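You operate a simulated robot arm through the tools that you are given. There is no shell and no other tool. Be economical: measure what you need, move in short steps, check, and stop when the job is done.

The job below is to be done with a simulated robot arm. You get a single attempt, and the scene is never put back.

TASK
Take the bent blue tab from the second wall shelf rack shelf from the bottom and leave it on the green bench top. Then fetch the blue-ended block and set it on the pale cabinet top. Then open the hopper lid. Do these in the order given.

Only the result counts: the job must be done as asked and must still hold three seconds after the hand-in. Knocking over, shifting, dropping, spilling or breaking anything else fails it. A push-on lid holds only when it is set on centred and level and pressed home; a screw cap is set on level and turned clockwise until tight.

THE ROBOT
A 7-joint arm with a two-finger gripper on a trunk, on a base that drives. Base frame: it is fixed to the floor where the robot stands at the start and does not move with it; the origin is under the middle of the robot, x ahead of it, y to its left, z up. Units: m, degrees, N and s.
With the tool pointing down near the work surface it reaches from about 0.14 to 0.58 m from the robot's upright axis, wherever it stands. Its first joint turns from -166.0 to 166.0 degrees. Places, roughly: bent blue tab (5x3x3 cm) [0.5, -0.1, 0.7]; blue-ended block (4x9x4 cm) [0.4, -0.9, 0.3]; green bench top [0.4, 1.3, 0.8]; hopper lid [-1.8, 0.4, 1.2]; pale cabinet top (16x12 cm) [-3.6, 0.52, 1.1]. Payload 1.71 kg.
The tool frame sits at the grasp point between the pads (the TCP): z along the fingers, y along the line on which they close. The tips reach 0.02 m beyond it. The gripper opens to 0.096 m. The gripper's body begins 0.113 m behind the TCP.
Orientation is that of the tool frame in the base frame, as a unit quaternion [w, x, y, z]. With the fingers straight down and closing along the base's y, the tool's x points along the base's -x, its y along +y and its z along -z.

THE INTERFACE
- The arm moves only by the tool drive_tool. Its argument "deltas" is a list of rows, each a list of 6 numbers: the shift along the base's x, y, z in units of 300 mm (1.0 is 300 mm), then the turn, a rotation vector about the base's x, y, z in units of 45 degrees (1.0 is 45 degrees). In form: [[tx, ty, tz, wx, wy, wz], ...]. A call has 1 to 8 rows; each row is the pose to reach, as a shift and turn from the pose commanded when the call began. "grip" is the finger opening in m, from 0 to 0.096, set as the call begins (left out, the last holds). A call with a number of a shift or a turn outside -1 to 1 is refused whole. Each row takes 0.2 s and may step no farther than 0.05 m and 8.6 degrees from the row before; otherwise, or with a gripper value out of range, the whole call is refused. Where a pose cannot be reached the arm comes as near as it can. A force on the tool above 40 N (or 10 N above the force at the start of the call, whichever is more), or a blocked arm, ends the call early, and 0.2 s more pass. The fingers move at their own pace (about 0.153 m/s each) and stop on an object; they squeeze with about 21 N. The grip force told is the motor's: it shows also when the fingers shut on nothing. Time passes only in rows, and 0.2 s behind the last, so rows that repeat a pose let the fingers close. It gives the time, the measured TCP pose, the force on the tool (base axes), the opening and the grip force at its end, in the units of the frame above (readings bear some noise), with the torque about the TCP (base axes, N m) and any sound that the robot's microphone picked up, and new pictures: "pictures" is both (left out), scene, wrist or none.
- Cameras (640 x 400 px; columns grow to the right, rows downward): "scene" is now at [0.0233, 0.159, 1.5487]; the picture's right is [0.08, -1.00, -0.00], its down [-0.91, -0.07, -0.40] and it looks along [0.40, 0.03, -0.92] (base axes); focal length 247 px, centre (320, 200). "wrist" rides on the gripper at [0.066, 0.014, -0.145] in the tool frame; the picture's right is [-0.21, 0.98, 0.00], its down [-0.88, -0.18, -0.44] and it looks along [-0.44, -0.09, 0.90] (tool axes); focal length 275 px, centre (320, 200).
- raise_lower(by): slides the trunk up (or, below 0, down) by that many m; the arm and the scene camera ride with it, the base frame stays. It gives what a move gives, with no picture.
- drive_base(legs): drives the robot by 1 to 6 legs, each [ahead, turn to the left] in m and degrees, along the robot's own axes; the way and the turn of a leg run together, so that a leg with both is an arc; at most 1.5 m and 180 degrees a leg. The arm and the cameras ride along, it lands a little off, and it stops where it bumps. It gives what a move gives, and a new picture of the scene camera.
- turn_head(pan, tilt): turns the head with the scene camera to pan (to the left, within 155 degrees either way) and tilt (down, from -29 to 69), counted from straight ahead of the robot. It gives what a move gives, and a new picture of the scene camera.
- probe_pixels(camera, pixels): for up to 12 pixels [column, row] of the newest picture of that camera ("zoom" is the newest enlarged one), the place [x, y, z] in the base frame of the surface seen there, good to about 0.002 m. No time passes.
- inspect(camera, box): a new picture of the part [left, top, right, bottom] of that camera's present view, enlarged. No time passes.
- sign_off(): hands the job in; it is judged then, once.

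Work in short steps. Measure before you move; look again where a grasp or a placing could have gone wrong, and mend it. You have 110 turns and 260 pictures in all, those below and enlarged ones among them. Open the gripper and draw the arm clear of the work before you hand the job in, unless the task says otherwise; then end with one line.

The tools are called after "Emit:" as name(argument=value, ...) on one line, values as JSON. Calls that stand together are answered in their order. drive_tool: Moves the arm, as the interface text tells. Its arguments: {"type":"object","properties":{"deltas":{"type":"array"},"grip":{"type":"number"},"pictures":{"type":"string","enum":["both","scene","wrist","none"]}},"required":["deltas"]} The other tools are called the same way: raise_lower (by) slides the trunk up or down; drive_base (legs) drives the base; turn_head (pan, tilt) turns the head that bears the scene camera; probe_pixels (camera, pixels) gives the place of the surface under pixels of a picture; inspect (camera, box) takes an enlarged picture of a part of a camera's view; sign_off () hands the job in.

At the start:

```text
time_s: 0.0
tool_pos: [0.2368, -0.2718, 0.9408]
tcp_rot: [-0.002, 0.0, 1.0, -0.001]
force: [-0.7, -1.0, -0.1]
ft_torque: [0.0, 0.0, -0.03]
gripper_width: 0.0961
gripper_force: 0.1
trunk travel left (down, up): [-0.175, 0.211]
robot x, y, heading: [-0.0006, -0.001, 0.4]
head pan, tilt: [4.6, 65.5]
```

scene: 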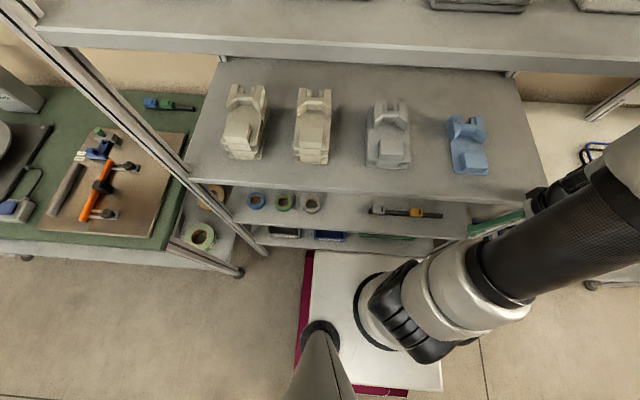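
wrist: 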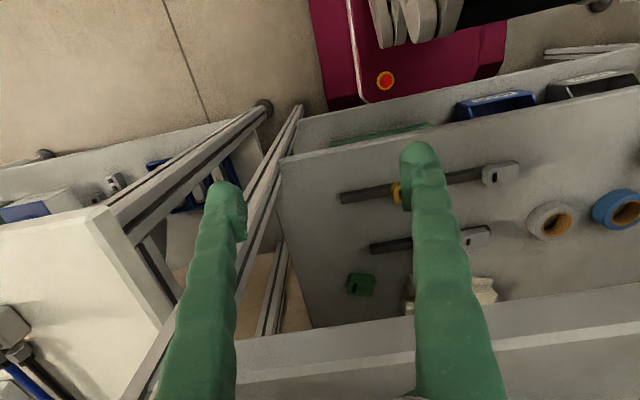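

The scene shows a rack with several shelves; a blue block at scene (467,145) and other items. I'll probe several points to work out shelf heights and the tab's place.

Emit:
probe_pixels(camera="scene", pixels=[[467, 145], [470, 170], [388, 140], [312, 130], [245, 120], [430, 170], [350, 200], [330, 205], [425, 212], [330, 237], [450, 35], [330, 190]])

Emit:
probe_pixels(camera="wrist", pixels=[[360, 285], [330, 240], [495, 105], [370, 135], [290, 160], [600, 290], [190, 200], [480, 290], [345, 320], [620, 208], [495, 178], [300, 375]])

Emit:
inspect(camera="scene", box=[180, 60, 560, 260])

```text
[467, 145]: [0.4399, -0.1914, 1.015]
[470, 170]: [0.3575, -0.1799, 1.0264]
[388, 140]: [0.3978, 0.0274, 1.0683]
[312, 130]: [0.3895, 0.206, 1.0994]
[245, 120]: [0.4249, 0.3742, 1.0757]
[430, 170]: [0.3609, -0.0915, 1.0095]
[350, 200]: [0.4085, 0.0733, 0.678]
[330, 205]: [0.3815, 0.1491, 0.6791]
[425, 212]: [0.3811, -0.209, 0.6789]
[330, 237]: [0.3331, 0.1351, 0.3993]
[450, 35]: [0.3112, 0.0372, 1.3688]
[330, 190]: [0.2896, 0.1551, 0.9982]
```

```text
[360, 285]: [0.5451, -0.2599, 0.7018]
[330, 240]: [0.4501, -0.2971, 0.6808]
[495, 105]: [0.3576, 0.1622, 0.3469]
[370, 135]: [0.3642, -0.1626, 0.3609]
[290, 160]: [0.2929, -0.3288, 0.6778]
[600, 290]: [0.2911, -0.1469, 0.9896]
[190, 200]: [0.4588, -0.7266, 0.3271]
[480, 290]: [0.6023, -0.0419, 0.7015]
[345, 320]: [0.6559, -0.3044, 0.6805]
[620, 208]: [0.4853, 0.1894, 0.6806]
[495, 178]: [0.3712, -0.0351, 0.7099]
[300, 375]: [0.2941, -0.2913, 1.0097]
```

```text
1.68 times, centred on (370, 160) of scene
```

zoom: 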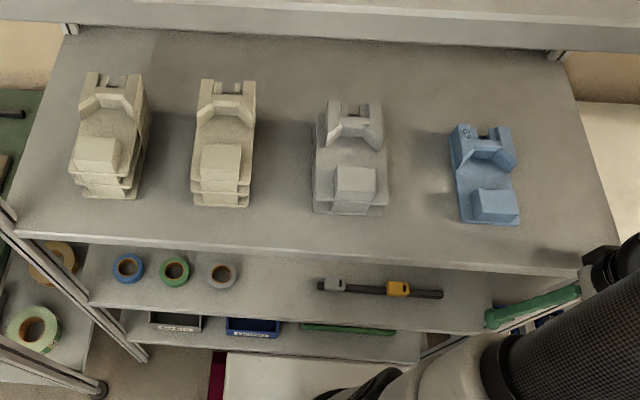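

The second shelf is at z≈0.68, under the z≈1.0 shelf, and the tab isn't visible yet. I'll look around with the head to learn the surroundings before driving.

Emit:
turn_head(pan=150, tilt=30)

Emit:
turn_head(pan=75, tilt=35)

Emit:
turn_head(pan=-75, tilt=40)

Emit:
turn_head(pan=-150, tilt=30)

```text
time_s: 2.3
tool_pos: [0.2231, -0.2722, 0.9463]
tcp_rot: [0.007, 0.0, 1.0, -0.002]
force: [-0.9, -0.3, 0.8]
ft_torque: [0.02, 0.01, -0.01]
gripper_width: 0.0959
gripper_force: 0.0
trunk travel left (down, up): [-0.175, 0.211]
robot x, y, heading: [-0.0017, 0.0005, 0.1]
head pan, tilt: [150.0, 30.0]
```

scene: 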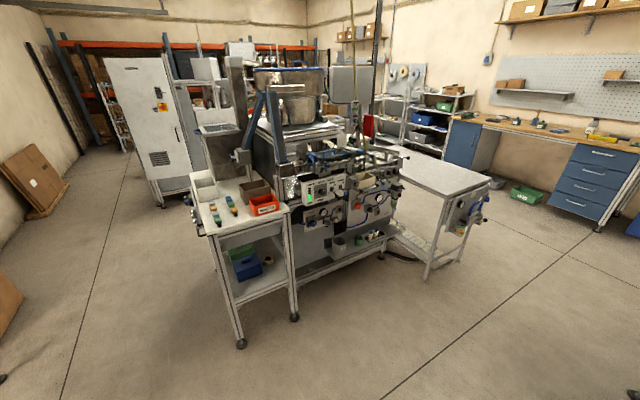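

```text
time_s: 3.8
tool_pos: [0.2223, -0.2699, 0.9447]
tcp_rot: [0.007, 0.0, 1.0, -0.002]
force: [-0.4, 0.2, -0.1]
ft_torque: [0.01, -0.01, 0.04]
gripper_width: 0.096
gripper_force: 0.0
trunk travel left (down, up): [-0.175, 0.211]
robot x, y, heading: [-0.0021, -0.0013, 0.1]
head pan, tilt: [75.0, 35.0]
```

scene: 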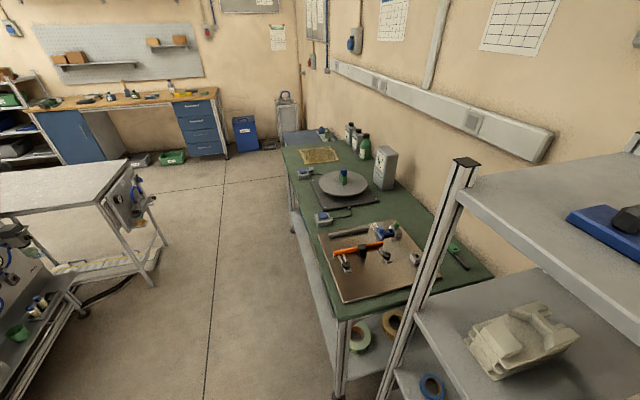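

```text
time_s: 6.1
tool_pos: [0.2221, -0.2707, 0.9457]
tcp_rot: [0.007, 0.0, 1.0, -0.002]
force: [0.0, 0.0, 0.7]
ft_torque: [0.02, 0.02, 0.04]
gripper_width: 0.096
gripper_force: 0.1
trunk travel left (down, up): [-0.175, 0.211]
robot x, y, heading: [0.0025, -0.0001, 0.1]
head pan, tilt: [-75.0, 40.0]
```

scene: 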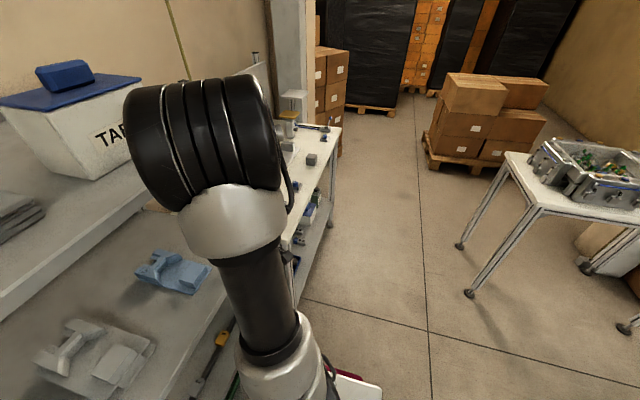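

```text
time_s: 7.6
tool_pos: [0.2238, -0.27, 0.9466]
tcp_rot: [0.007, -0.001, 1.0, -0.002]
force: [-0.5, -0.4, -0.3]
ft_torque: [0.0, 0.03, -0.01]
gripper_width: 0.0963
gripper_force: 0.0
trunk travel left (down, up): [-0.175, 0.211]
robot x, y, heading: [0.0007, 0.0014, -0.1]
head pan, tilt: [-150.0, 30.0]
```

scene: 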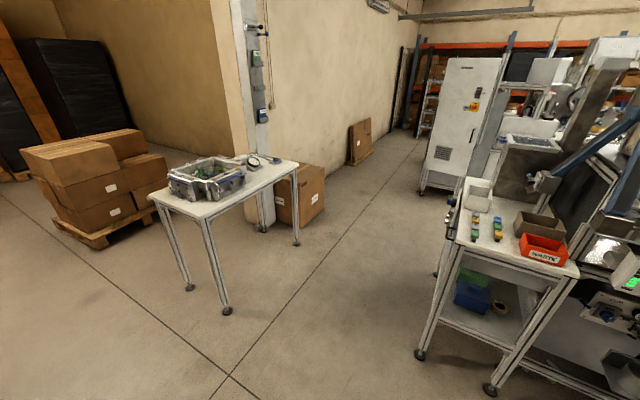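

Behind is clear for about half a metre. I back off 0.45 m, lower the trunk and look at the second shelf.

Emit:
drive_base(legs=[[-0.45, 0]])

Emit:
raise_lower(by=-0.17)

Emit:
turn_head(pan=0, tilt=42)

```text
time_s: 10.4
tool_pos: [-0.2297, -0.2715, 0.9478]
tcp_rot: [0.009, 0.0, 1.0, -0.001]
force: [1.0, 0.3, 0.0]
ft_torque: [-0.04, 0.05, 0.0]
gripper_width: 0.0959
gripper_force: 0.1
trunk travel left (down, up): [-0.175, 0.211]
robot x, y, heading: [-0.4481, -0.0011, -0.0]
head pan, tilt: [-150.0, 30.0]
```

scene: 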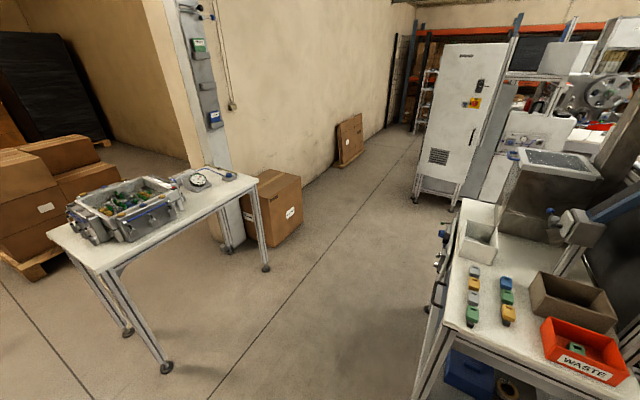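

```text
time_s: 12.4
tool_pos: [-0.2136, -0.2711, 0.7719]
tcp_rot: [0.0, 0.001, 1.0, -0.002]
force: [-0.2, 0.4, 0.4]
ft_torque: [-0.01, -0.01, -0.01]
gripper_width: 0.0958
gripper_force: 0.1
trunk travel left (down, up): [-0.005, 0.381]
robot x, y, heading: [-0.4463, 0.0032, -0.1]
head pan, tilt: [-150.0, 30.0]
```

```text
time_s: 14.7
tool_pos: [-0.2139, -0.2704, 0.7726]
tcp_rot: [0.0, 0.001, 1.0, -0.002]
force: [0.2, -0.3, -0.7]
ft_torque: [0.04, -0.01, 0.04]
gripper_width: 0.0959
gripper_force: 0.0
trunk travel left (down, up): [-0.005, 0.381]
robot x, y, heading: [-0.4456, 0.0005, 0.1]
head pan, tilt: [0.0, 42.0]
```

scene: 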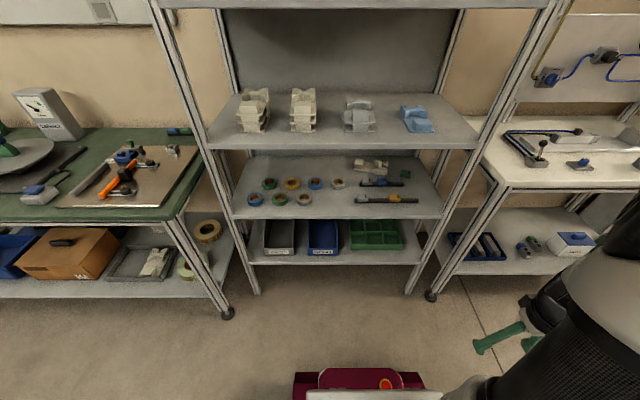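

The second shelf (rolls, clamps) is now visible at around (335,190). I zoom in to find the tab.

Emit:
inspect(camera="scene", box=[230, 145, 450, 270])

Emit:
inspect(camera="scene", box=[430, 110, 640, 290])

```text
2.91 times, centred on (340, 208) of scene
```

zoom: 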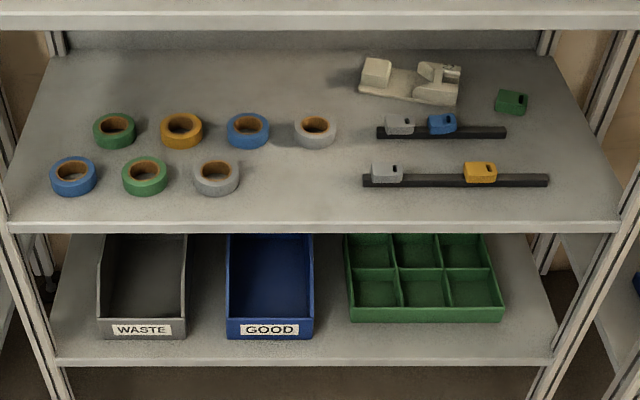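

```text
2.22 times, centred on (535, 200) of scene
```

zoom: 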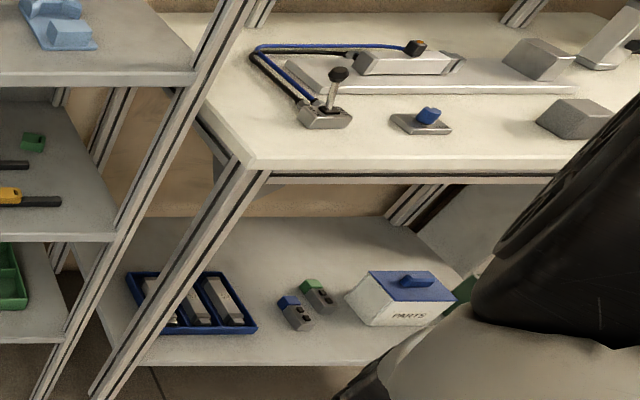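

The blue tab sits at zoom (442,124), on a dark bar beside a grey one. I zoom tighter and probe.

Emit:
inspect(camera="scene", box=[350, 160, 430, 210])

```text
8.00 times, centred on (390, 185) of scene
```

zoom: 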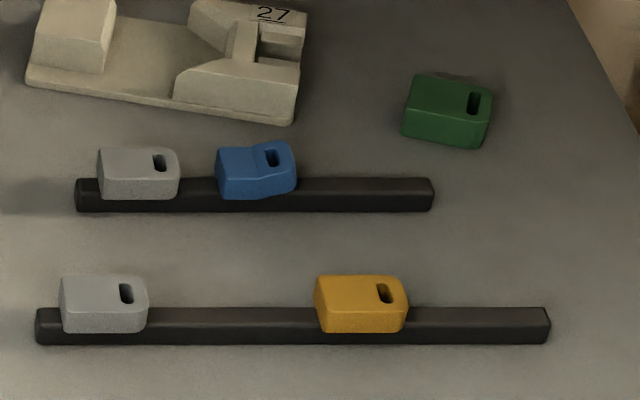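

Emit:
probe_pixels(camera="zoom", pixels=[[240, 152], [280, 148], [255, 185], [222, 155], [291, 155], [220, 190], [290, 185], [200, 195], [330, 195], [80, 195], [430, 195], [330, 182]])

Emit:
probe_pixels(camera="zoom", pixels=[[430, 90], [270, 110], [200, 225], [165, 170], [150, 190], [360, 320], [40, 325], [545, 325], [480, 120], [30, 75], [255, 160], [70, 30]])

Emit:
probe_pixels(camera="scene", pixels=[[330, 218], [250, 140], [400, 145], [340, 152], [444, 215], [462, 130], [440, 180], [60, 120], [180, 215], [100, 215], [30, 150], [190, 190]])

```text
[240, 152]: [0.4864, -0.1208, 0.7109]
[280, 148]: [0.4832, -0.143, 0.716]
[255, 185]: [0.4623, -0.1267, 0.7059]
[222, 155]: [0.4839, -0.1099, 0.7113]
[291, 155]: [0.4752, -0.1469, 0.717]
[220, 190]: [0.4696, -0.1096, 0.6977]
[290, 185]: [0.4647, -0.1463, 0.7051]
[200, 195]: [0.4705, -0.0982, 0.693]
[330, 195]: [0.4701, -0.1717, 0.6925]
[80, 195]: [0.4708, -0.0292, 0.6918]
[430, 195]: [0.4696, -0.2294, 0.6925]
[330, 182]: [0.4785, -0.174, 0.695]
```

```text
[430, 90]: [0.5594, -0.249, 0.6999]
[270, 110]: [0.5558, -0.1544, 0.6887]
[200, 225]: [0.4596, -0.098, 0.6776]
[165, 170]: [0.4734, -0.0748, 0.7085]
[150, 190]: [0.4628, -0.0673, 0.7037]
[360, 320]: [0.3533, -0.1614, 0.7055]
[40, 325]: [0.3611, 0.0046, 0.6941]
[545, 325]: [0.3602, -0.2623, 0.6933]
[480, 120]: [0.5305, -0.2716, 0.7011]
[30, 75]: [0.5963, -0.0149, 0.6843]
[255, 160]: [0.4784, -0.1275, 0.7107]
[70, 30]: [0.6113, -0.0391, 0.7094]
```

```text
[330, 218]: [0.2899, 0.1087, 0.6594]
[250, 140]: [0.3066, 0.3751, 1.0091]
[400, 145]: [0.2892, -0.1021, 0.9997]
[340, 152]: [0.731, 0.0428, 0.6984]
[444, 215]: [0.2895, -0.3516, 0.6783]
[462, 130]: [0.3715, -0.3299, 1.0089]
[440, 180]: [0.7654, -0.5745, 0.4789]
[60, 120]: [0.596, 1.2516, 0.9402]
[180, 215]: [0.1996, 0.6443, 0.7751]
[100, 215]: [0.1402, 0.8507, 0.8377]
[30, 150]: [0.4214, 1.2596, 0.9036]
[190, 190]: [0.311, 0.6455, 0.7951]
```

The tab is at about x 0.462–0.49, y −0.107…−0.15, top z≈0.715, straddling a bar. I'll enter the shelf with the tool pitched ~30° below horizontal with the wrist camera on top, so first I turn the tool about the vertical, away from the rack.

Emit:
drive_tool(deltas=[[0, 0, 0, 0, 0, 0.17], [0.03, 0.05, 0, 0, 0, 0.34], [0.06, 0.1, 0.03, 0, 0, 0.5], [0.1, 0.15, 0.06, 0, 0, 0.67], [0.13, 0.2, 0.1, 0, 0, 0.83], [0.16, 0.25, 0.15, 0, 0, 1.0]], pictures="wrist")

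```text
time_s: 16.1
tool_pos: [-0.1659, -0.1949, 0.8166]
tcp_rot: [0.001, -0.383, 0.924, -0.001]
force: [1.3, 0.1, -0.2]
ft_torque: [0.02, 0.02, 0.03]
gripper_width: 0.0961
gripper_force: 0.1
trunk travel left (down, up): [-0.005, 0.381]
robot x, y, heading: [-0.4476, 0.0022, -0.3]
head pan, tilt: [0.0, 42.0]
```

wrist: 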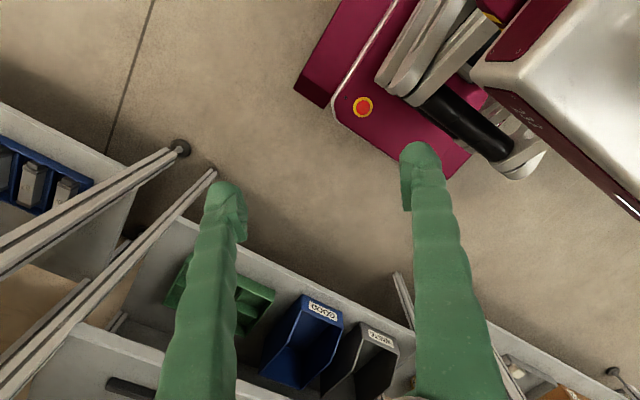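

Turning works; next 45°.

Emit:
drive_tool(deltas=[[0, 0, 0, 0, 0, 0.17], [0, 0.02, 0, 0, 0, 0.34], [0, 0.05, 0, 0, 0, 0.5], [0, 0.08, 0, 0, 0, 0.67], [0, 0.1, 0, 0, 0, 0.83], [0, 0.12, 0, 0, 0, 1.0]], pictures="none")

Emit:
drive_tool(deltas=[[0, 0, 0, 0, 0, 0.17], [0, 0, 0, 0, 0, 0.34], [0, 0, 0, 0, 0, 0.5], [0, 0, 0, 0, 0, 0.67], [0, 0, 0, 0, 0, 0.83], [0, 0, 0, 0, 0, 1.0]], pictures="none")

Emit:
drive_tool(deltas=[[0, 0, 0, 0, 0, 0.17], [0, 0, 0, 0, 0, 0.34], [0, 0, 0, 0, 0, 0.5], [0, 0, 0, 0, 0, 0.67], [0, 0, 0, 0, 0, 0.83], [0, 0, 0, 0, 0, 1.0]], pictures="both")

```text
time_s: 17.5
tool_pos: [-0.165, -0.1597, 0.8166]
tcp_rot: [0.001, -0.707, 0.707, 0.0]
force: [0.4, 0.2, 0.2]
ft_torque: [0.01, 0.0, 0.0]
gripper_width: 0.096
gripper_force: 0.0
trunk travel left (down, up): [-0.005, 0.381]
robot x, y, heading: [-0.4484, -0.0003, -0.1]
head pan, tilt: [0.0, 42.0]
```

```text
time_s: 18.9
tool_pos: [-0.1652, -0.1605, 0.8165]
tcp_rot: [-0.001, 0.924, -0.383, 0.0]
force: [1.1, -0.8, 0.4]
ft_torque: [0.02, 0.03, -0.01]
gripper_width: 0.0957
gripper_force: 0.1
trunk travel left (down, up): [-0.005, 0.381]
robot x, y, heading: [-0.4465, 0.0001, 0.1]
head pan, tilt: [0.0, 42.0]
```

```text
time_s: 20.3
tool_pos: [-0.1642, -0.1589, 0.8148]
tcp_rot: [0.0, 1.0, 0.002, -0.001]
force: [1.1, 1.3, 1.1]
ft_torque: [0.01, -0.01, 0.0]
gripper_width: 0.0959
gripper_force: 0.0
trunk travel left (down, up): [-0.005, 0.381]
robot x, y, heading: [-0.45, 0.0013, -0.2]
head pan, tilt: [0.0, 42.0]
```

scene: 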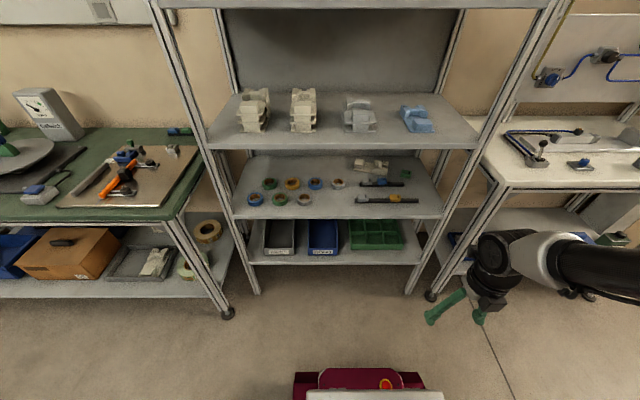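
wrist: 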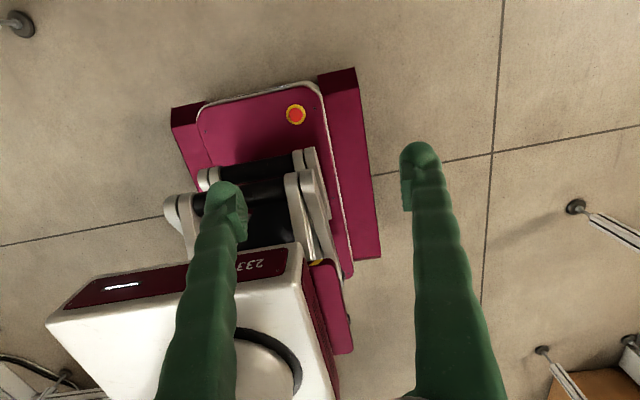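

Tool is now flipped (tool x ahead). I pitch the fingers forward by 45° while moving ahead, then another 15°.

Emit:
drive_tool(deltas=[[0.1, 0.01, 0, 0, -0.17, 0], [0.2, 0.02, 0, 0, -0.34, 0], [0.3, 0.03, 0, 0, -0.5, 0], [0.4, 0.04, 0, 0, -0.67, 0], [0.5, 0.05, 0, 0, -0.83, 0], [0.6, 0.06, 0, 0, -1.0, 0]], pictures="none")

Emit:
drive_tool(deltas=[[0.05, 0.02, 0, 0, -0.11, 0], [0.1, 0.05, 0, 0, -0.22, 0], [0.15, 0.08, 0, 0, -0.333, 0]], pictures="both")

```text
time_s: 21.7
tool_pos: [0.0137, -0.1515, 0.8166]
tcp_rot: [0.002, 0.924, -0.01, 0.383]
force: [3.6, 6.7, 0.1]
ft_torque: [-0.61, 0.29, -0.58]
gripper_width: 0.096
gripper_force: 0.1
trunk travel left (down, up): [-0.005, 0.381]
robot x, y, heading: [-0.4468, -0.0007, -0.2]
head pan, tilt: [0.0, 42.0]
```

```text
time_s: 22.5
tool_pos: [0.0626, -0.1181, 0.8151]
tcp_rot: [-0.001, 0.866, 0.0, 0.5]
force: [-0.6, -1.8, -0.1]
ft_torque: [-0.01, 0.0, 0.05]
gripper_width: 0.096
gripper_force: 0.0
trunk travel left (down, up): [-0.005, 0.381]
robot x, y, heading: [-0.4472, 0.0013, -0.2]
head pan, tilt: [0.0, 42.0]
```

scene: 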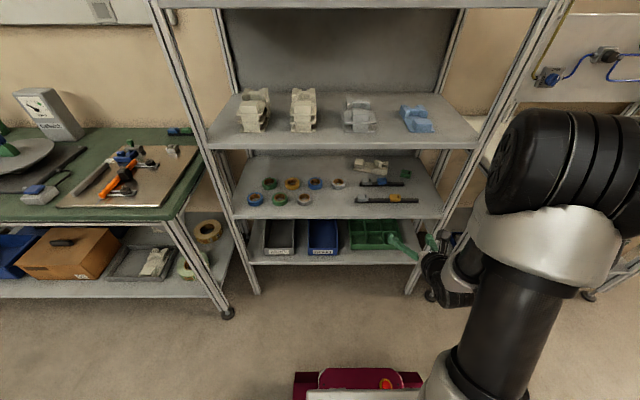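
wrist: 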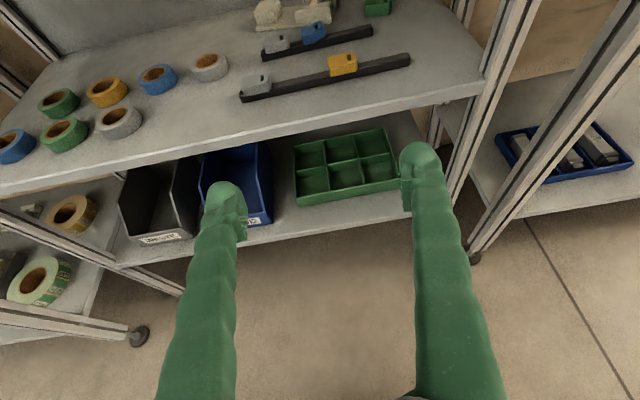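

The tool is pitched 30° below horizontal. The elbow sticks up on the right; I probe it to check it clears the upper shelf on the way in.

Emit:
probe_pixels(camera="scene", pixels=[[520, 140], [560, 150], [600, 150], [550, 190], [490, 310], [455, 290], [430, 270], [500, 180], [560, 115], [510, 250]])

Emit:
inspect(camera="wrist", box=[220, 0, 420, 125])

```text
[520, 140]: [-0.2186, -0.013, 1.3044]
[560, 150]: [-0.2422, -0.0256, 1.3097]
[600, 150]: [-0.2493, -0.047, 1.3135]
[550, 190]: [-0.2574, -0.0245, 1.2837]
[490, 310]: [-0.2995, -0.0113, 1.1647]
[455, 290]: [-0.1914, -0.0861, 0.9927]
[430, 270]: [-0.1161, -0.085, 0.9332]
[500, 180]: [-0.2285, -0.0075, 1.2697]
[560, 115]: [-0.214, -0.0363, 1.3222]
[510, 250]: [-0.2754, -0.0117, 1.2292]
```

```text
3.20 times, centred on (320, 62) of wrist
```

zoom: 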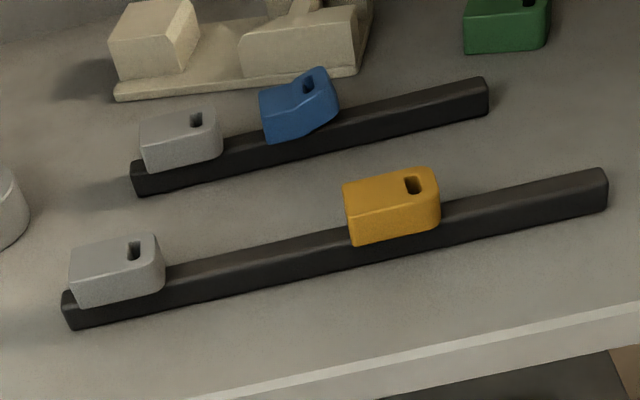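

Posture keeps wrist and elbow outside the shelf. I lower the TCP to z≈0.755, set a 0.06 m opening, and check the underside edge of the shelf above.

Emit:
probe_pixels(camera="scene", pixels=[[340, 146], [340, 147], [340, 148], [340, 149], [340, 150], [340, 151], [340, 142], [340, 138], [340, 2], [340, 5]])

Emit:
drive_tool(deltas=[[0, -0.02, -0.1, 0, 0, 0], [0, -0.03, -0.2, 0, 0, 0]], grip=0.06, pictures="none")

```text
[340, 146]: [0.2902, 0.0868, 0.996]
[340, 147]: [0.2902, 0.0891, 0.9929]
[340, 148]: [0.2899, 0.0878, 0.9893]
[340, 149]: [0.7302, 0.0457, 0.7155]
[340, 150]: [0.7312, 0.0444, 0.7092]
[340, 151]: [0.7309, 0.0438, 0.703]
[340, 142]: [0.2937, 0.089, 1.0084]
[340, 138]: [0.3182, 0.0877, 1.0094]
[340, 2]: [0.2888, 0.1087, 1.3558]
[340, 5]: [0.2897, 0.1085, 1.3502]
```

```text
time_s: 23.1
tool_pos: [0.0622, -0.1277, 0.757]
tcp_rot: [-0.001, 0.866, 0.0, 0.499]
force: [-0.3, 0.1, -0.3]
ft_torque: [0.0, -0.01, -0.01]
gripper_width: 0.0601
gripper_force: 0.1
trunk travel left (down, up): [-0.005, 0.381]
robot x, y, heading: [-0.4485, 0.003, -0.2]
head pan, tilt: [0.0, 42.0]
```

Underside is at 0.988, ample room. Drive ahead 0.30 m.

Emit:
drive_base(legs=[[0.3, 0]])

Emit:
drive_tool(deltas=[[0, 0, 0, 0, 0, 0]], pictures="wrist")

```text
time_s: 25.3
tool_pos: [0.3672, -0.1256, 0.7563]
tcp_rot: [-0.002, 0.867, 0.001, 0.499]
force: [-0.7, 0.4, -0.1]
ft_torque: [0.04, 0.0, -0.03]
gripper_width: 0.0597
gripper_force: 0.1
trunk travel left (down, up): [-0.005, 0.381]
robot x, y, heading: [-0.1427, 0.0014, 0.1]
head pan, tilt: [0.0, 42.0]
```

scene: 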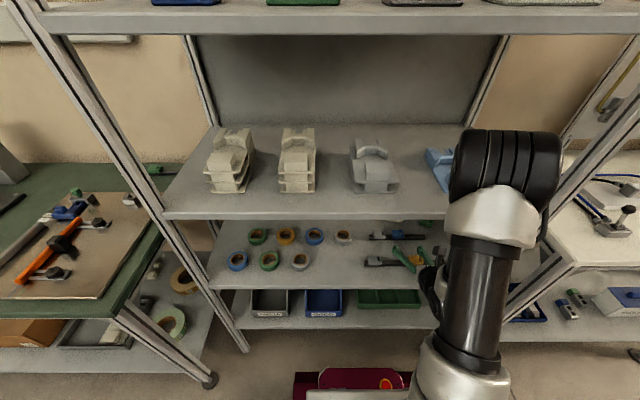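

```text
time_s: 25.7
tool_pos: [0.3643, -0.1299, 0.7685]
tcp_rot: [0.002, 0.859, 0.003, 0.512]
force: [-0.3, -0.3, -0.3]
ft_torque: [0.02, 0.01, 0.0]
gripper_width: 0.0601
gripper_force: 0.1
trunk travel left (down, up): [-0.005, 0.381]
robot x, y, heading: [-0.1399, -0.0035, -0.1]
head pan, tilt: [0.0, 42.0]
```

wrist: 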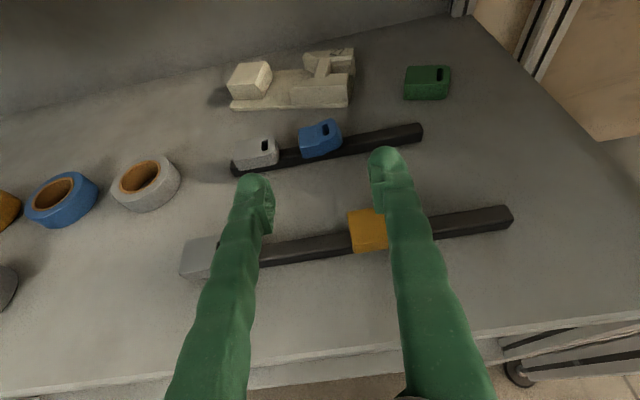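

Nicely lined up. I measure the tab again from the wrist view.

Emit:
inspect(camera="wrist", box=[220, 100, 440, 220])

Emit:
probe_pixels(camera="wrist", pixels=[[302, 142], [303, 150], [338, 133], [338, 147], [318, 128], [320, 150], [275, 150], [270, 162], [360, 143], [333, 122], [300, 132], [312, 140]])

```text
2.91 times, centred on (330, 160) of wrist
```

zoom: 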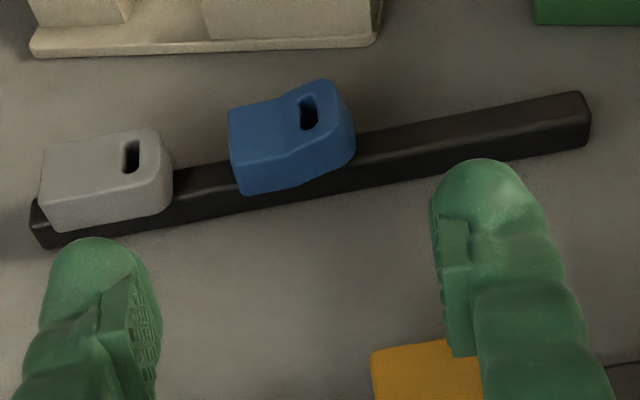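

```text
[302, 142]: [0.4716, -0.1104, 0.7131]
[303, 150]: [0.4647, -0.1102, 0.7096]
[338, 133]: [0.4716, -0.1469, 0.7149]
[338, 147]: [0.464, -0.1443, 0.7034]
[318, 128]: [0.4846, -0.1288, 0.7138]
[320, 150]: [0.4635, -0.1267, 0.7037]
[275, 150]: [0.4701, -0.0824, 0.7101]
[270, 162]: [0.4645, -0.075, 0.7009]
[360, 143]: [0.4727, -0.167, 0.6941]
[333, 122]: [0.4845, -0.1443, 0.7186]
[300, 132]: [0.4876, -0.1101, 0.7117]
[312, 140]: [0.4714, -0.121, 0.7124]
```

Tab centre ≈ (0.478, −0.1295). I advance along the axis partway and check the pose.

Emit:
drive_tool(deltas=[[0.1, 0, -0.04, 0, 0, 0], [0.22, 0, -0.11, 0, 0, 0], [0.22, 0, -0.11, 0, 0, 0]], pictures="wrist")

```text
time_s: 26.5
tool_pos: [0.4213, -0.1264, 0.7294]
tcp_rot: [-0.002, 0.863, 0.001, 0.505]
force: [-0.3, -0.2, 0.0]
ft_torque: [-0.01, 0.03, -0.01]
gripper_width: 0.0598
gripper_force: 0.1
trunk travel left (down, up): [-0.005, 0.381]
robot x, y, heading: [-0.1398, -0.0015, 0.4]
head pan, tilt: [0.0, 42.0]
```

wrist: 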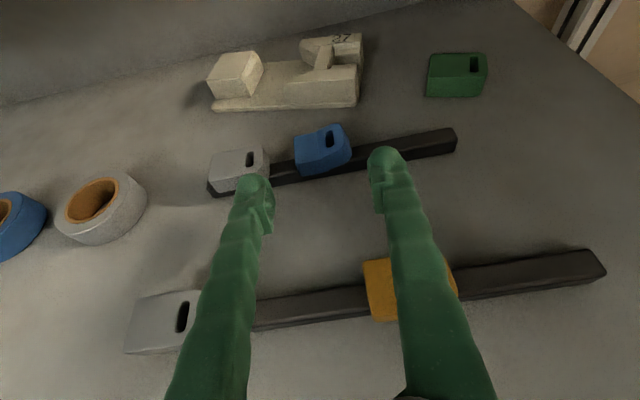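

Next go above the tab at z≈0.74, then look before lowering.

Emit:
drive_tool(deltas=[[0.08, -0.01, 0.03, 0, 0, 0], [0.157, -0.01, 0.03, 0, 0, 0], [0.157, -0.01, 0.03, 0, 0, 0]], pictures="wrist")

```text
time_s: 27.3
tool_pos: [0.4722, -0.1295, 0.7401]
tcp_rot: [-0.002, 0.863, 0.001, 0.505]
force: [0.0, 0.2, -0.6]
ft_torque: [0.02, 0.01, 0.01]
gripper_width: 0.0599
gripper_force: 0.0
trunk travel left (down, up): [-0.005, 0.381]
robot x, y, heading: [-0.14, -0.0007, -0.1]
head pan, tilt: [0.0, 42.0]
```

wrist: 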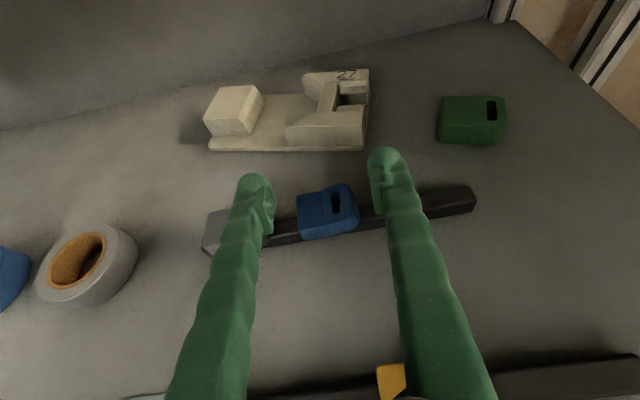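

Aligned. I lower to z≈0.719.

Emit:
drive_tool(deltas=[[-0.005, 0, -0.035, 0, 0, 0], [-0.01, 0, -0.07, 0, 0, 0], [-0.01, 0, -0.07, 0, 0, 0]], pictures="none")

Emit:
inspect(camera="wrist", box=[200, 130, 440, 280])

```text
time_s: 28.1
tool_pos: [0.4683, -0.1283, 0.7189]
tcp_rot: [-0.002, 0.863, 0.001, 0.505]
force: [-0.1, 0.9, 0.0]
ft_torque: [-0.01, 0.03, -0.04]
gripper_width: 0.0602
gripper_force: 0.1
trunk travel left (down, up): [-0.005, 0.381]
robot x, y, heading: [-0.1384, -0.0008, 0.1]
head pan, tilt: [0.0, 42.0]
```

```text
2.67 times, centred on (320, 205) of wrist
```

zoom: 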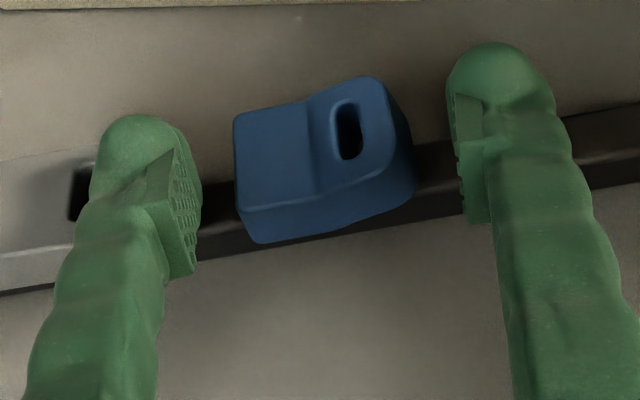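

Tab is centred between the pads. Lower 3 mm more and close.

Emit:
drive_tool(deltas=[[0, 0, -0.01, 0, 0, 0], [0, 0, -0.01, 0, 0, 0]], pictures="none")

Emit:
drive_tool(deltas=[[0, 0, 0, 0, 0, 0], [0, 0, 0, 0, 0, 0], [0, 0, 0, 0, 0, 0], [0, 0, 0, 0, 0, 0]], grip=0.0, pictures="wrist")

```text
time_s: 28.7
tool_pos: [0.4674, -0.1289, 0.716]
tcp_rot: [-0.001, 0.862, 0.0, 0.506]
force: [0.7, 0.3, -0.9]
ft_torque: [0.01, 0.01, -0.01]
gripper_width: 0.06
gripper_force: 0.1
trunk travel left (down, up): [-0.005, 0.381]
robot x, y, heading: [-0.1407, -0.0019, 0.2]
head pan, tilt: [0.0, 42.0]
```

```text
time_s: 29.7
tool_pos: [0.4667, -0.129, 0.717]
tcp_rot: [-0.002, 0.863, 0.0, 0.505]
force: [0.9, -0.9, 1.9]
ft_torque: [0.0, -0.07, -0.01]
gripper_width: 0.0397
gripper_force: 20.4
trunk travel left (down, up): [-0.005, 0.381]
robot x, y, heading: [-0.141, 0.0006, 0.2]
head pan, tilt: [0.0, 42.0]
```

wrist: 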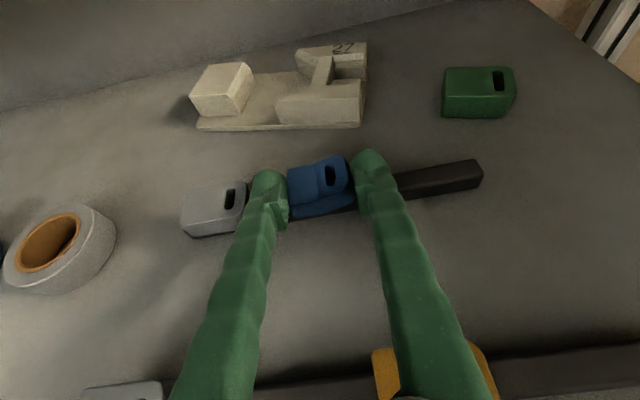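

Gripped at 0.040 m with 20 N. I lift straight up slowly and look.

Emit:
drive_tool(deltas=[[0, 0, 0.04, 0, 0, 0], [0, 0, 0.08, 0, 0, 0], [0, 0, 0.12, 0, 0, 0], [0, 0, 0.16, 0, 0, 0]], pictures="wrist")

```text
time_s: 30.7
tool_pos: [0.4666, -0.13, 0.7632]
tcp_rot: [-0.002, 0.863, 0.001, 0.505]
force: [0.5, -0.9, -0.5]
ft_torque: [0.02, -0.01, -0.01]
gripper_width: 0.039
gripper_force: 21.4
trunk travel left (down, up): [-0.005, 0.381]
robot x, y, heading: [-0.1381, 0.0002, 0.0]
head pan, tilt: [0.0, 42.0]
```

wrist: 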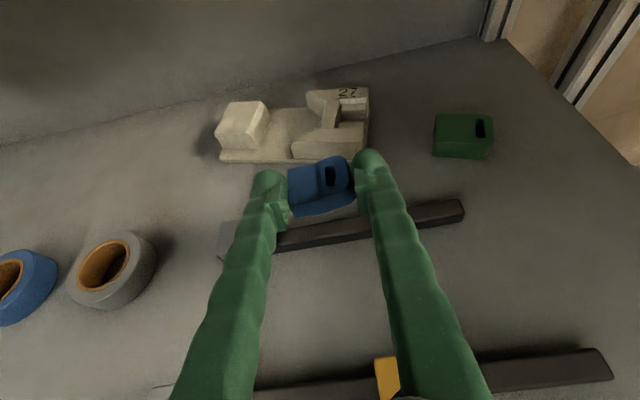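

The tab is up and the bar stayed put. I back the base out 0.35 m and look to the left for the bench route.

Emit:
drive_base(legs=[[-0.35, 0]])

Emit:
turn_head(pan=90, tilt=40)

Emit:
turn_head(pan=35, tilt=35)

```text
time_s: 33.1
tool_pos: [0.1181, -0.1314, 0.7635]
tcp_rot: [-0.001, 0.863, -0.001, 0.505]
force: [0.4, -0.7, 1.1]
ft_torque: [0.03, 0.0, 0.01]
gripper_width: 0.0389
gripper_force: 20.4
trunk travel left (down, up): [-0.005, 0.381]
robot x, y, heading: [-0.487, 0.0008, -0.3]
head pan, tilt: [0.0, 42.0]
```

scene: 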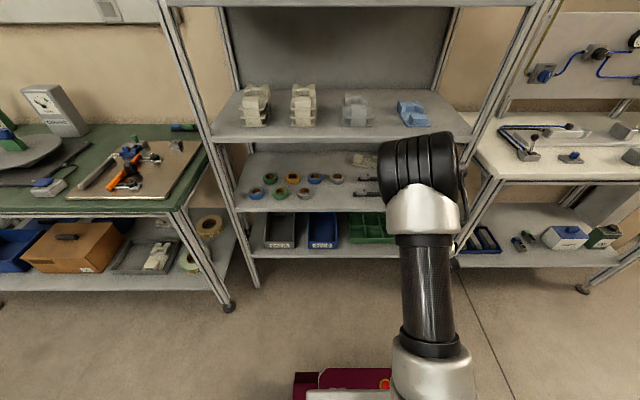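

```text
time_s: 34.7
tool_pos: [0.1065, -0.1317, 0.774]
tcp_rot: [-0.001, 0.859, -0.001, 0.511]
force: [0.3, 0.3, -0.1]
ft_torque: [-0.02, -0.01, -0.04]
gripper_width: 0.0387
gripper_force: 20.9
trunk travel left (down, up): [-0.005, 0.381]
robot x, y, heading: [-0.4872, 0.0004, -0.4]
head pan, tilt: [90.0, 40.0]
```

scene: 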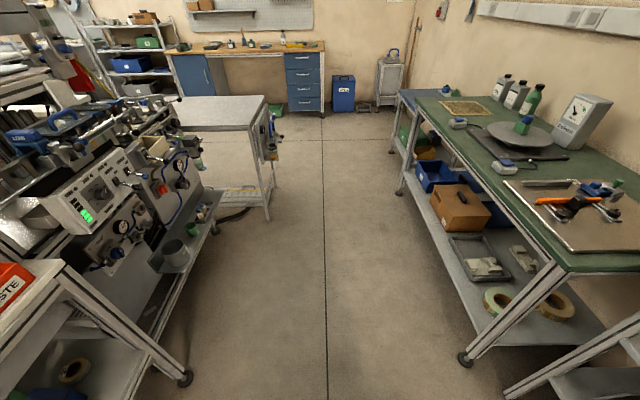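

```text
time_s: 36.0
tool_pos: [0.1075, -0.131, 0.7735]
tcp_rot: [0.0, 0.859, -0.002, 0.512]
force: [-0.8, -0.4, 0.1]
ft_torque: [-0.01, -0.01, -0.02]
gripper_width: 0.0386
gripper_force: 21.2
trunk travel left (down, up): [-0.005, 0.381]
robot x, y, heading: [-0.4883, -0.0037, -0.3]
head pan, tilt: [35.0, 35.0]
```

scene: 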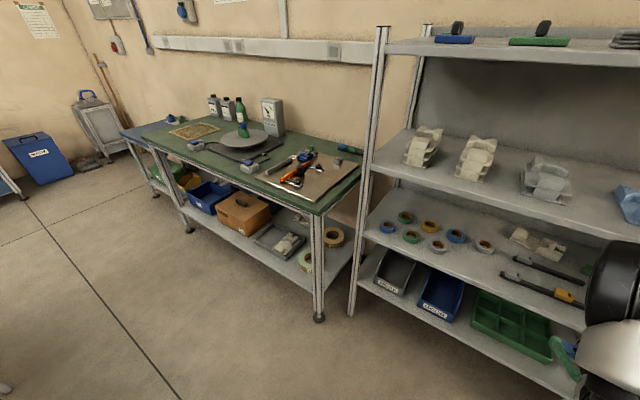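

I zoom on the bench top to find free green surface.

Emit:
inspect(camera="scene", box=[110, 90, 370, 250])

Emit:
probe_pixels(camera="scene", pixels=[[318, 213], [150, 140], [200, 160], [245, 180], [275, 193], [300, 200], [220, 165], [180, 137], [158, 140], [215, 140], [350, 170], [319, 318]])

```text
2.46 times, centred on (240, 170) of scene
```

zoom: 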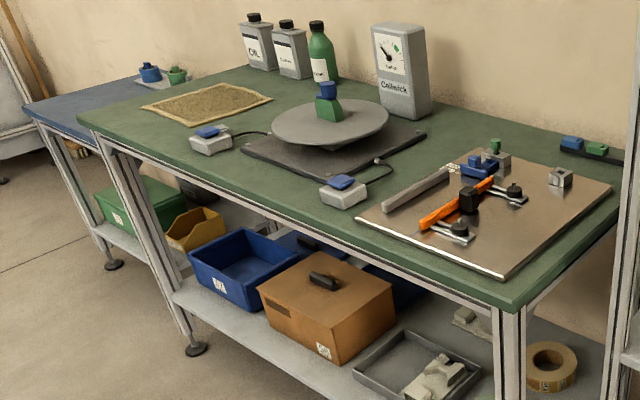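

```text
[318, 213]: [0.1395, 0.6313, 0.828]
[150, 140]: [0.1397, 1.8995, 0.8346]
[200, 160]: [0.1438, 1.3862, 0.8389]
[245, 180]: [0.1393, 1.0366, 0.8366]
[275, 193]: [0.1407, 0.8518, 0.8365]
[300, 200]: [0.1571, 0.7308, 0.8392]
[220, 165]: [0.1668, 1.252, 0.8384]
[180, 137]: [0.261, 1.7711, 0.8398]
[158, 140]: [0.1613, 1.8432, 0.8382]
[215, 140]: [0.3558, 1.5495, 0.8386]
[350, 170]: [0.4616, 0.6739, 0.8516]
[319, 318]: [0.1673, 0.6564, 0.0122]
```

Emit:
probe_pixels(camera="zoom", pixels=[[210, 155], [190, 150], [230, 145], [345, 200], [320, 195], [240, 155], [330, 178], [255, 175], [280, 190], [358, 222], [150, 145], [300, 205]])

```text
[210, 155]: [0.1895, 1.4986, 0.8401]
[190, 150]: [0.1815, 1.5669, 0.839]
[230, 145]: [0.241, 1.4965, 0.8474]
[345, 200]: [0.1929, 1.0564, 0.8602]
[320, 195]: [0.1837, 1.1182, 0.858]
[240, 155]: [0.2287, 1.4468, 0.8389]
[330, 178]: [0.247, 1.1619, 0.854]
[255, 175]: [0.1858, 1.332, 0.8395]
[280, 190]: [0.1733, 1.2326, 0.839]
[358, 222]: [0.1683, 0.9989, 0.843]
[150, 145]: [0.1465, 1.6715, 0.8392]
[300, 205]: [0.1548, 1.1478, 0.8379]
```

Free green strip around (0.19, 1.30). I look left again to measure the corridor clearance on the machine side, and raise the trunk.

Emit:
raise_lower(by=0.15)

Emit:
turn_head(pan=100, tilt=45)

Emit:
probe_pixels(camera="scene", pixels=[[240, 370], [245, 395], [200, 280], [300, 210], [320, 200], [330, 130], [130, 300], [320, 260], [290, 150], [150, 260], [260, 330], [305, 100]])

Emit:
turn_head(pan=150, tilt=55)

```text
time_s: 37.7
tool_pos: [0.1059, -0.131, 0.9238]
tcp_rot: [0.0, 0.859, -0.002, 0.512]
force: [-0.5, -0.3, -0.5]
ft_torque: [0.01, -0.01, 0.0]
gripper_width: 0.0384
gripper_force: 20.8
trunk travel left (down, up): [-0.155, 0.231]
robot x, y, heading: [-0.487, -0.0008, -0.6]
head pan, tilt: [35.0, 35.0]
```

```text
time_s: 39.1
tool_pos: [0.1078, -0.132, 0.9232]
tcp_rot: [-0.001, 0.859, -0.001, 0.512]
force: [-0.3, -0.1, 0.5]
ft_torque: [0.0, 0.01, -0.02]
gripper_width: 0.038
gripper_force: 21.2
trunk travel left (down, up): [-0.155, 0.231]
robot x, y, heading: [-0.4884, -0.0016, -0.1]
head pan, tilt: [100.0, 45.0]
```

scene: 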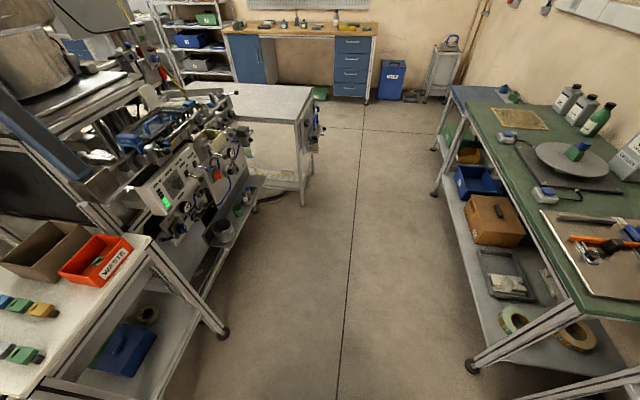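

```text
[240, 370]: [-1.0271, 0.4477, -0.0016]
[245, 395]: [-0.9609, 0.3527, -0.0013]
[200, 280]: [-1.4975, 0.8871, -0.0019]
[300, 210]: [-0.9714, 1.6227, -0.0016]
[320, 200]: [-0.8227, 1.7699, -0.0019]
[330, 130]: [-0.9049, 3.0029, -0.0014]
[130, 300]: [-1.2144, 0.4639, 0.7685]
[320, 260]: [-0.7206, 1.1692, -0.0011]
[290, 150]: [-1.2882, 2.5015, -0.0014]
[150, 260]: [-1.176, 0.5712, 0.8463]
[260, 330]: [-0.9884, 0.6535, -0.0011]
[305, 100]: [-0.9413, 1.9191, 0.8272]
```

```text
time_s: 40.2
tool_pos: [0.1064, -0.1313, 0.9242]
tcp_rot: [0.0, 0.859, -0.002, 0.512]
force: [1.0, 0.0, -0.2]
ft_torque: [-0.02, 0.02, 0.02]
gripper_width: 0.0382
gripper_force: 20.7
trunk travel left (down, up): [-0.155, 0.231]
robot x, y, heading: [-0.491, -0.0012, -0.5]
head pan, tilt: [150.0, 55.0]
```

scene: 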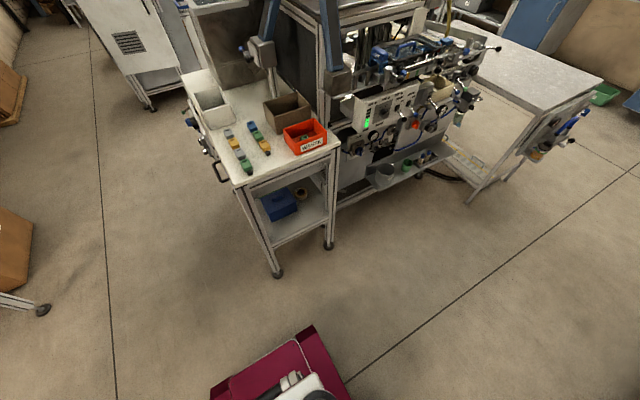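

Emit:
probe_pixels(camera="scene", pixels=[[225, 385], [312, 327], [345, 395], [212, 397], [265, 355], [277, 272], [328, 243], [300, 340]])

```text
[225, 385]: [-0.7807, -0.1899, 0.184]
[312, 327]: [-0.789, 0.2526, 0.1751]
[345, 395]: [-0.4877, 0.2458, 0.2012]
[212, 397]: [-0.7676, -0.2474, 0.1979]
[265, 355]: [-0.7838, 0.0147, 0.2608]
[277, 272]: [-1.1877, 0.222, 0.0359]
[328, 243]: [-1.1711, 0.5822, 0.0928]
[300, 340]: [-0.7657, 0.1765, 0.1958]
```

Base is ±0.30 × ±0.25; the corridor is wide enough. I turn left, drive 1.38 m and turn back to face the bench.

Emit:
drive_base(legs=[[0, 90], [1.38, 0], [0, -90]])

Emit:
turn_head(pan=0, tilt=42)

```text
time_s: 56.7
tool_pos: [0.1107, 1.2502, 0.9245]
tcp_rot: [-0.003, 0.859, 0.002, 0.511]
force: [-0.2, 0.3, -0.2]
ft_torque: [-0.04, 0.01, 0.02]
gripper_width: 0.0375
gripper_force: 20.9
trunk travel left (down, up): [-0.155, 0.231]
robot x, y, heading: [-0.4863, 1.3815, 0.0]
head pan, tilt: [150.0, 55.0]
```

scene: 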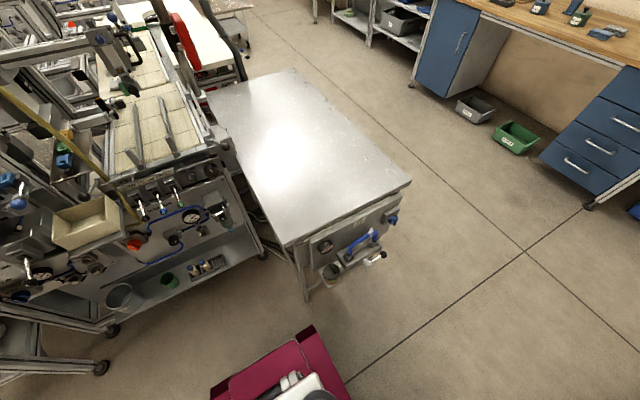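

```text
time_s: 59.1
tool_pos: [0.0951, 1.2495, 0.9338]
tcp_rot: [-0.003, 0.855, 0.002, 0.518]
force: [-0.4, 0.2, -1.3]
ft_torque: [-0.01, -0.03, 0.02]
gripper_width: 0.0374
gripper_force: 20.9
trunk travel left (down, up): [-0.155, 0.231]
robot x, y, heading: [-0.486, 1.3826, 0.2]
head pan, tilt: [0.0, 42.0]
```

scene: 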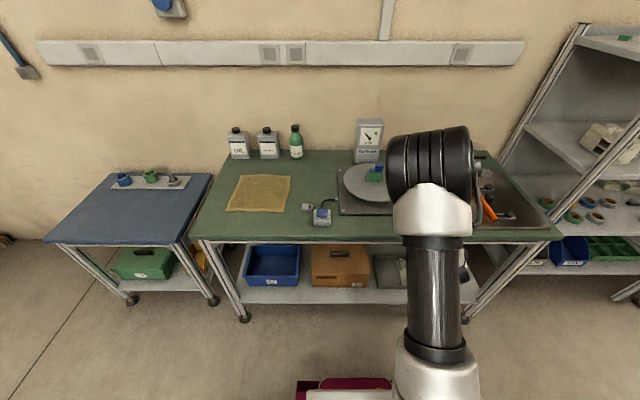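

The opening crept from 0.0397 to 0.0374, so I check the tab in the wrist camera.

Emit:
drive_tool(deltas=[[0.08, 0.0, 0, 0, 0, 0], [0.16, 0.0, -0.02, 0, 0, 0], [0.24, 0.0, -0.04, 0, 0, 0], [0.31, 0.0, -0.06, 0, 0, 0]], pictures="wrist")

Emit:
inspect(camera="wrist", box=[220, 120, 420, 245])

```text
time_s: 60.1
tool_pos: [0.1899, 1.2485, 0.9159]
tcp_rot: [-0.001, 0.855, 0.0, 0.519]
force: [-0.1, 0.0, 0.6]
ft_torque: [-0.01, -0.02, 0.03]
gripper_width: 0.0371
gripper_force: 21.6
trunk travel left (down, up): [-0.155, 0.231]
robot x, y, heading: [-0.489, 1.3797, 0.2]
head pan, tilt: [0.0, 42.0]
```

wrist: 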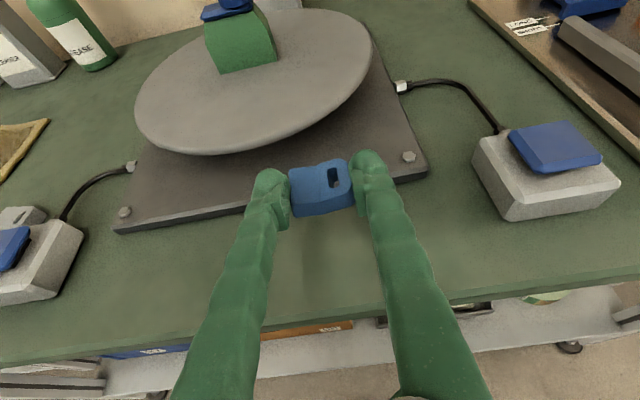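

```text
3.20 times, centred on (320, 182) of wrist
```

zoom: 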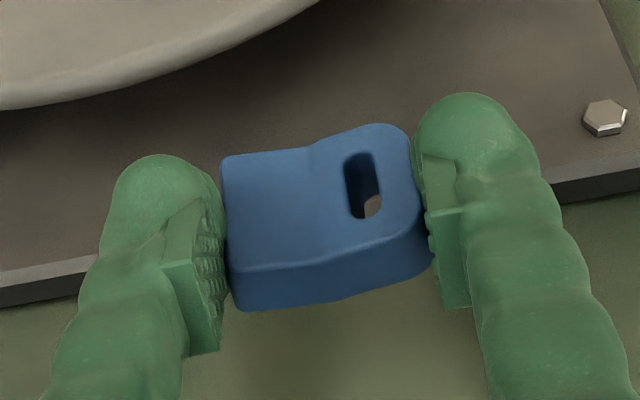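

Still held well. I measure the mat's front edge and the free surface below.

Emit:
probe_pixels(camera="wrist", pixels=[[150, 230], [240, 212], [410, 180], [315, 230], [320, 290], [330, 250], [320, 322], [500, 210], [322, 210]])

```text
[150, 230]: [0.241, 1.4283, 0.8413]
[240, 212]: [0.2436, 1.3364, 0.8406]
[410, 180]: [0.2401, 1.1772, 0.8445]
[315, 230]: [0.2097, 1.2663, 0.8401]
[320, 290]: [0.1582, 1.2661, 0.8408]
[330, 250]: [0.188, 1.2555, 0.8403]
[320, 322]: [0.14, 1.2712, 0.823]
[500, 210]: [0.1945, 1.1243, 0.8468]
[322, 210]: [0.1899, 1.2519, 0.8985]
```

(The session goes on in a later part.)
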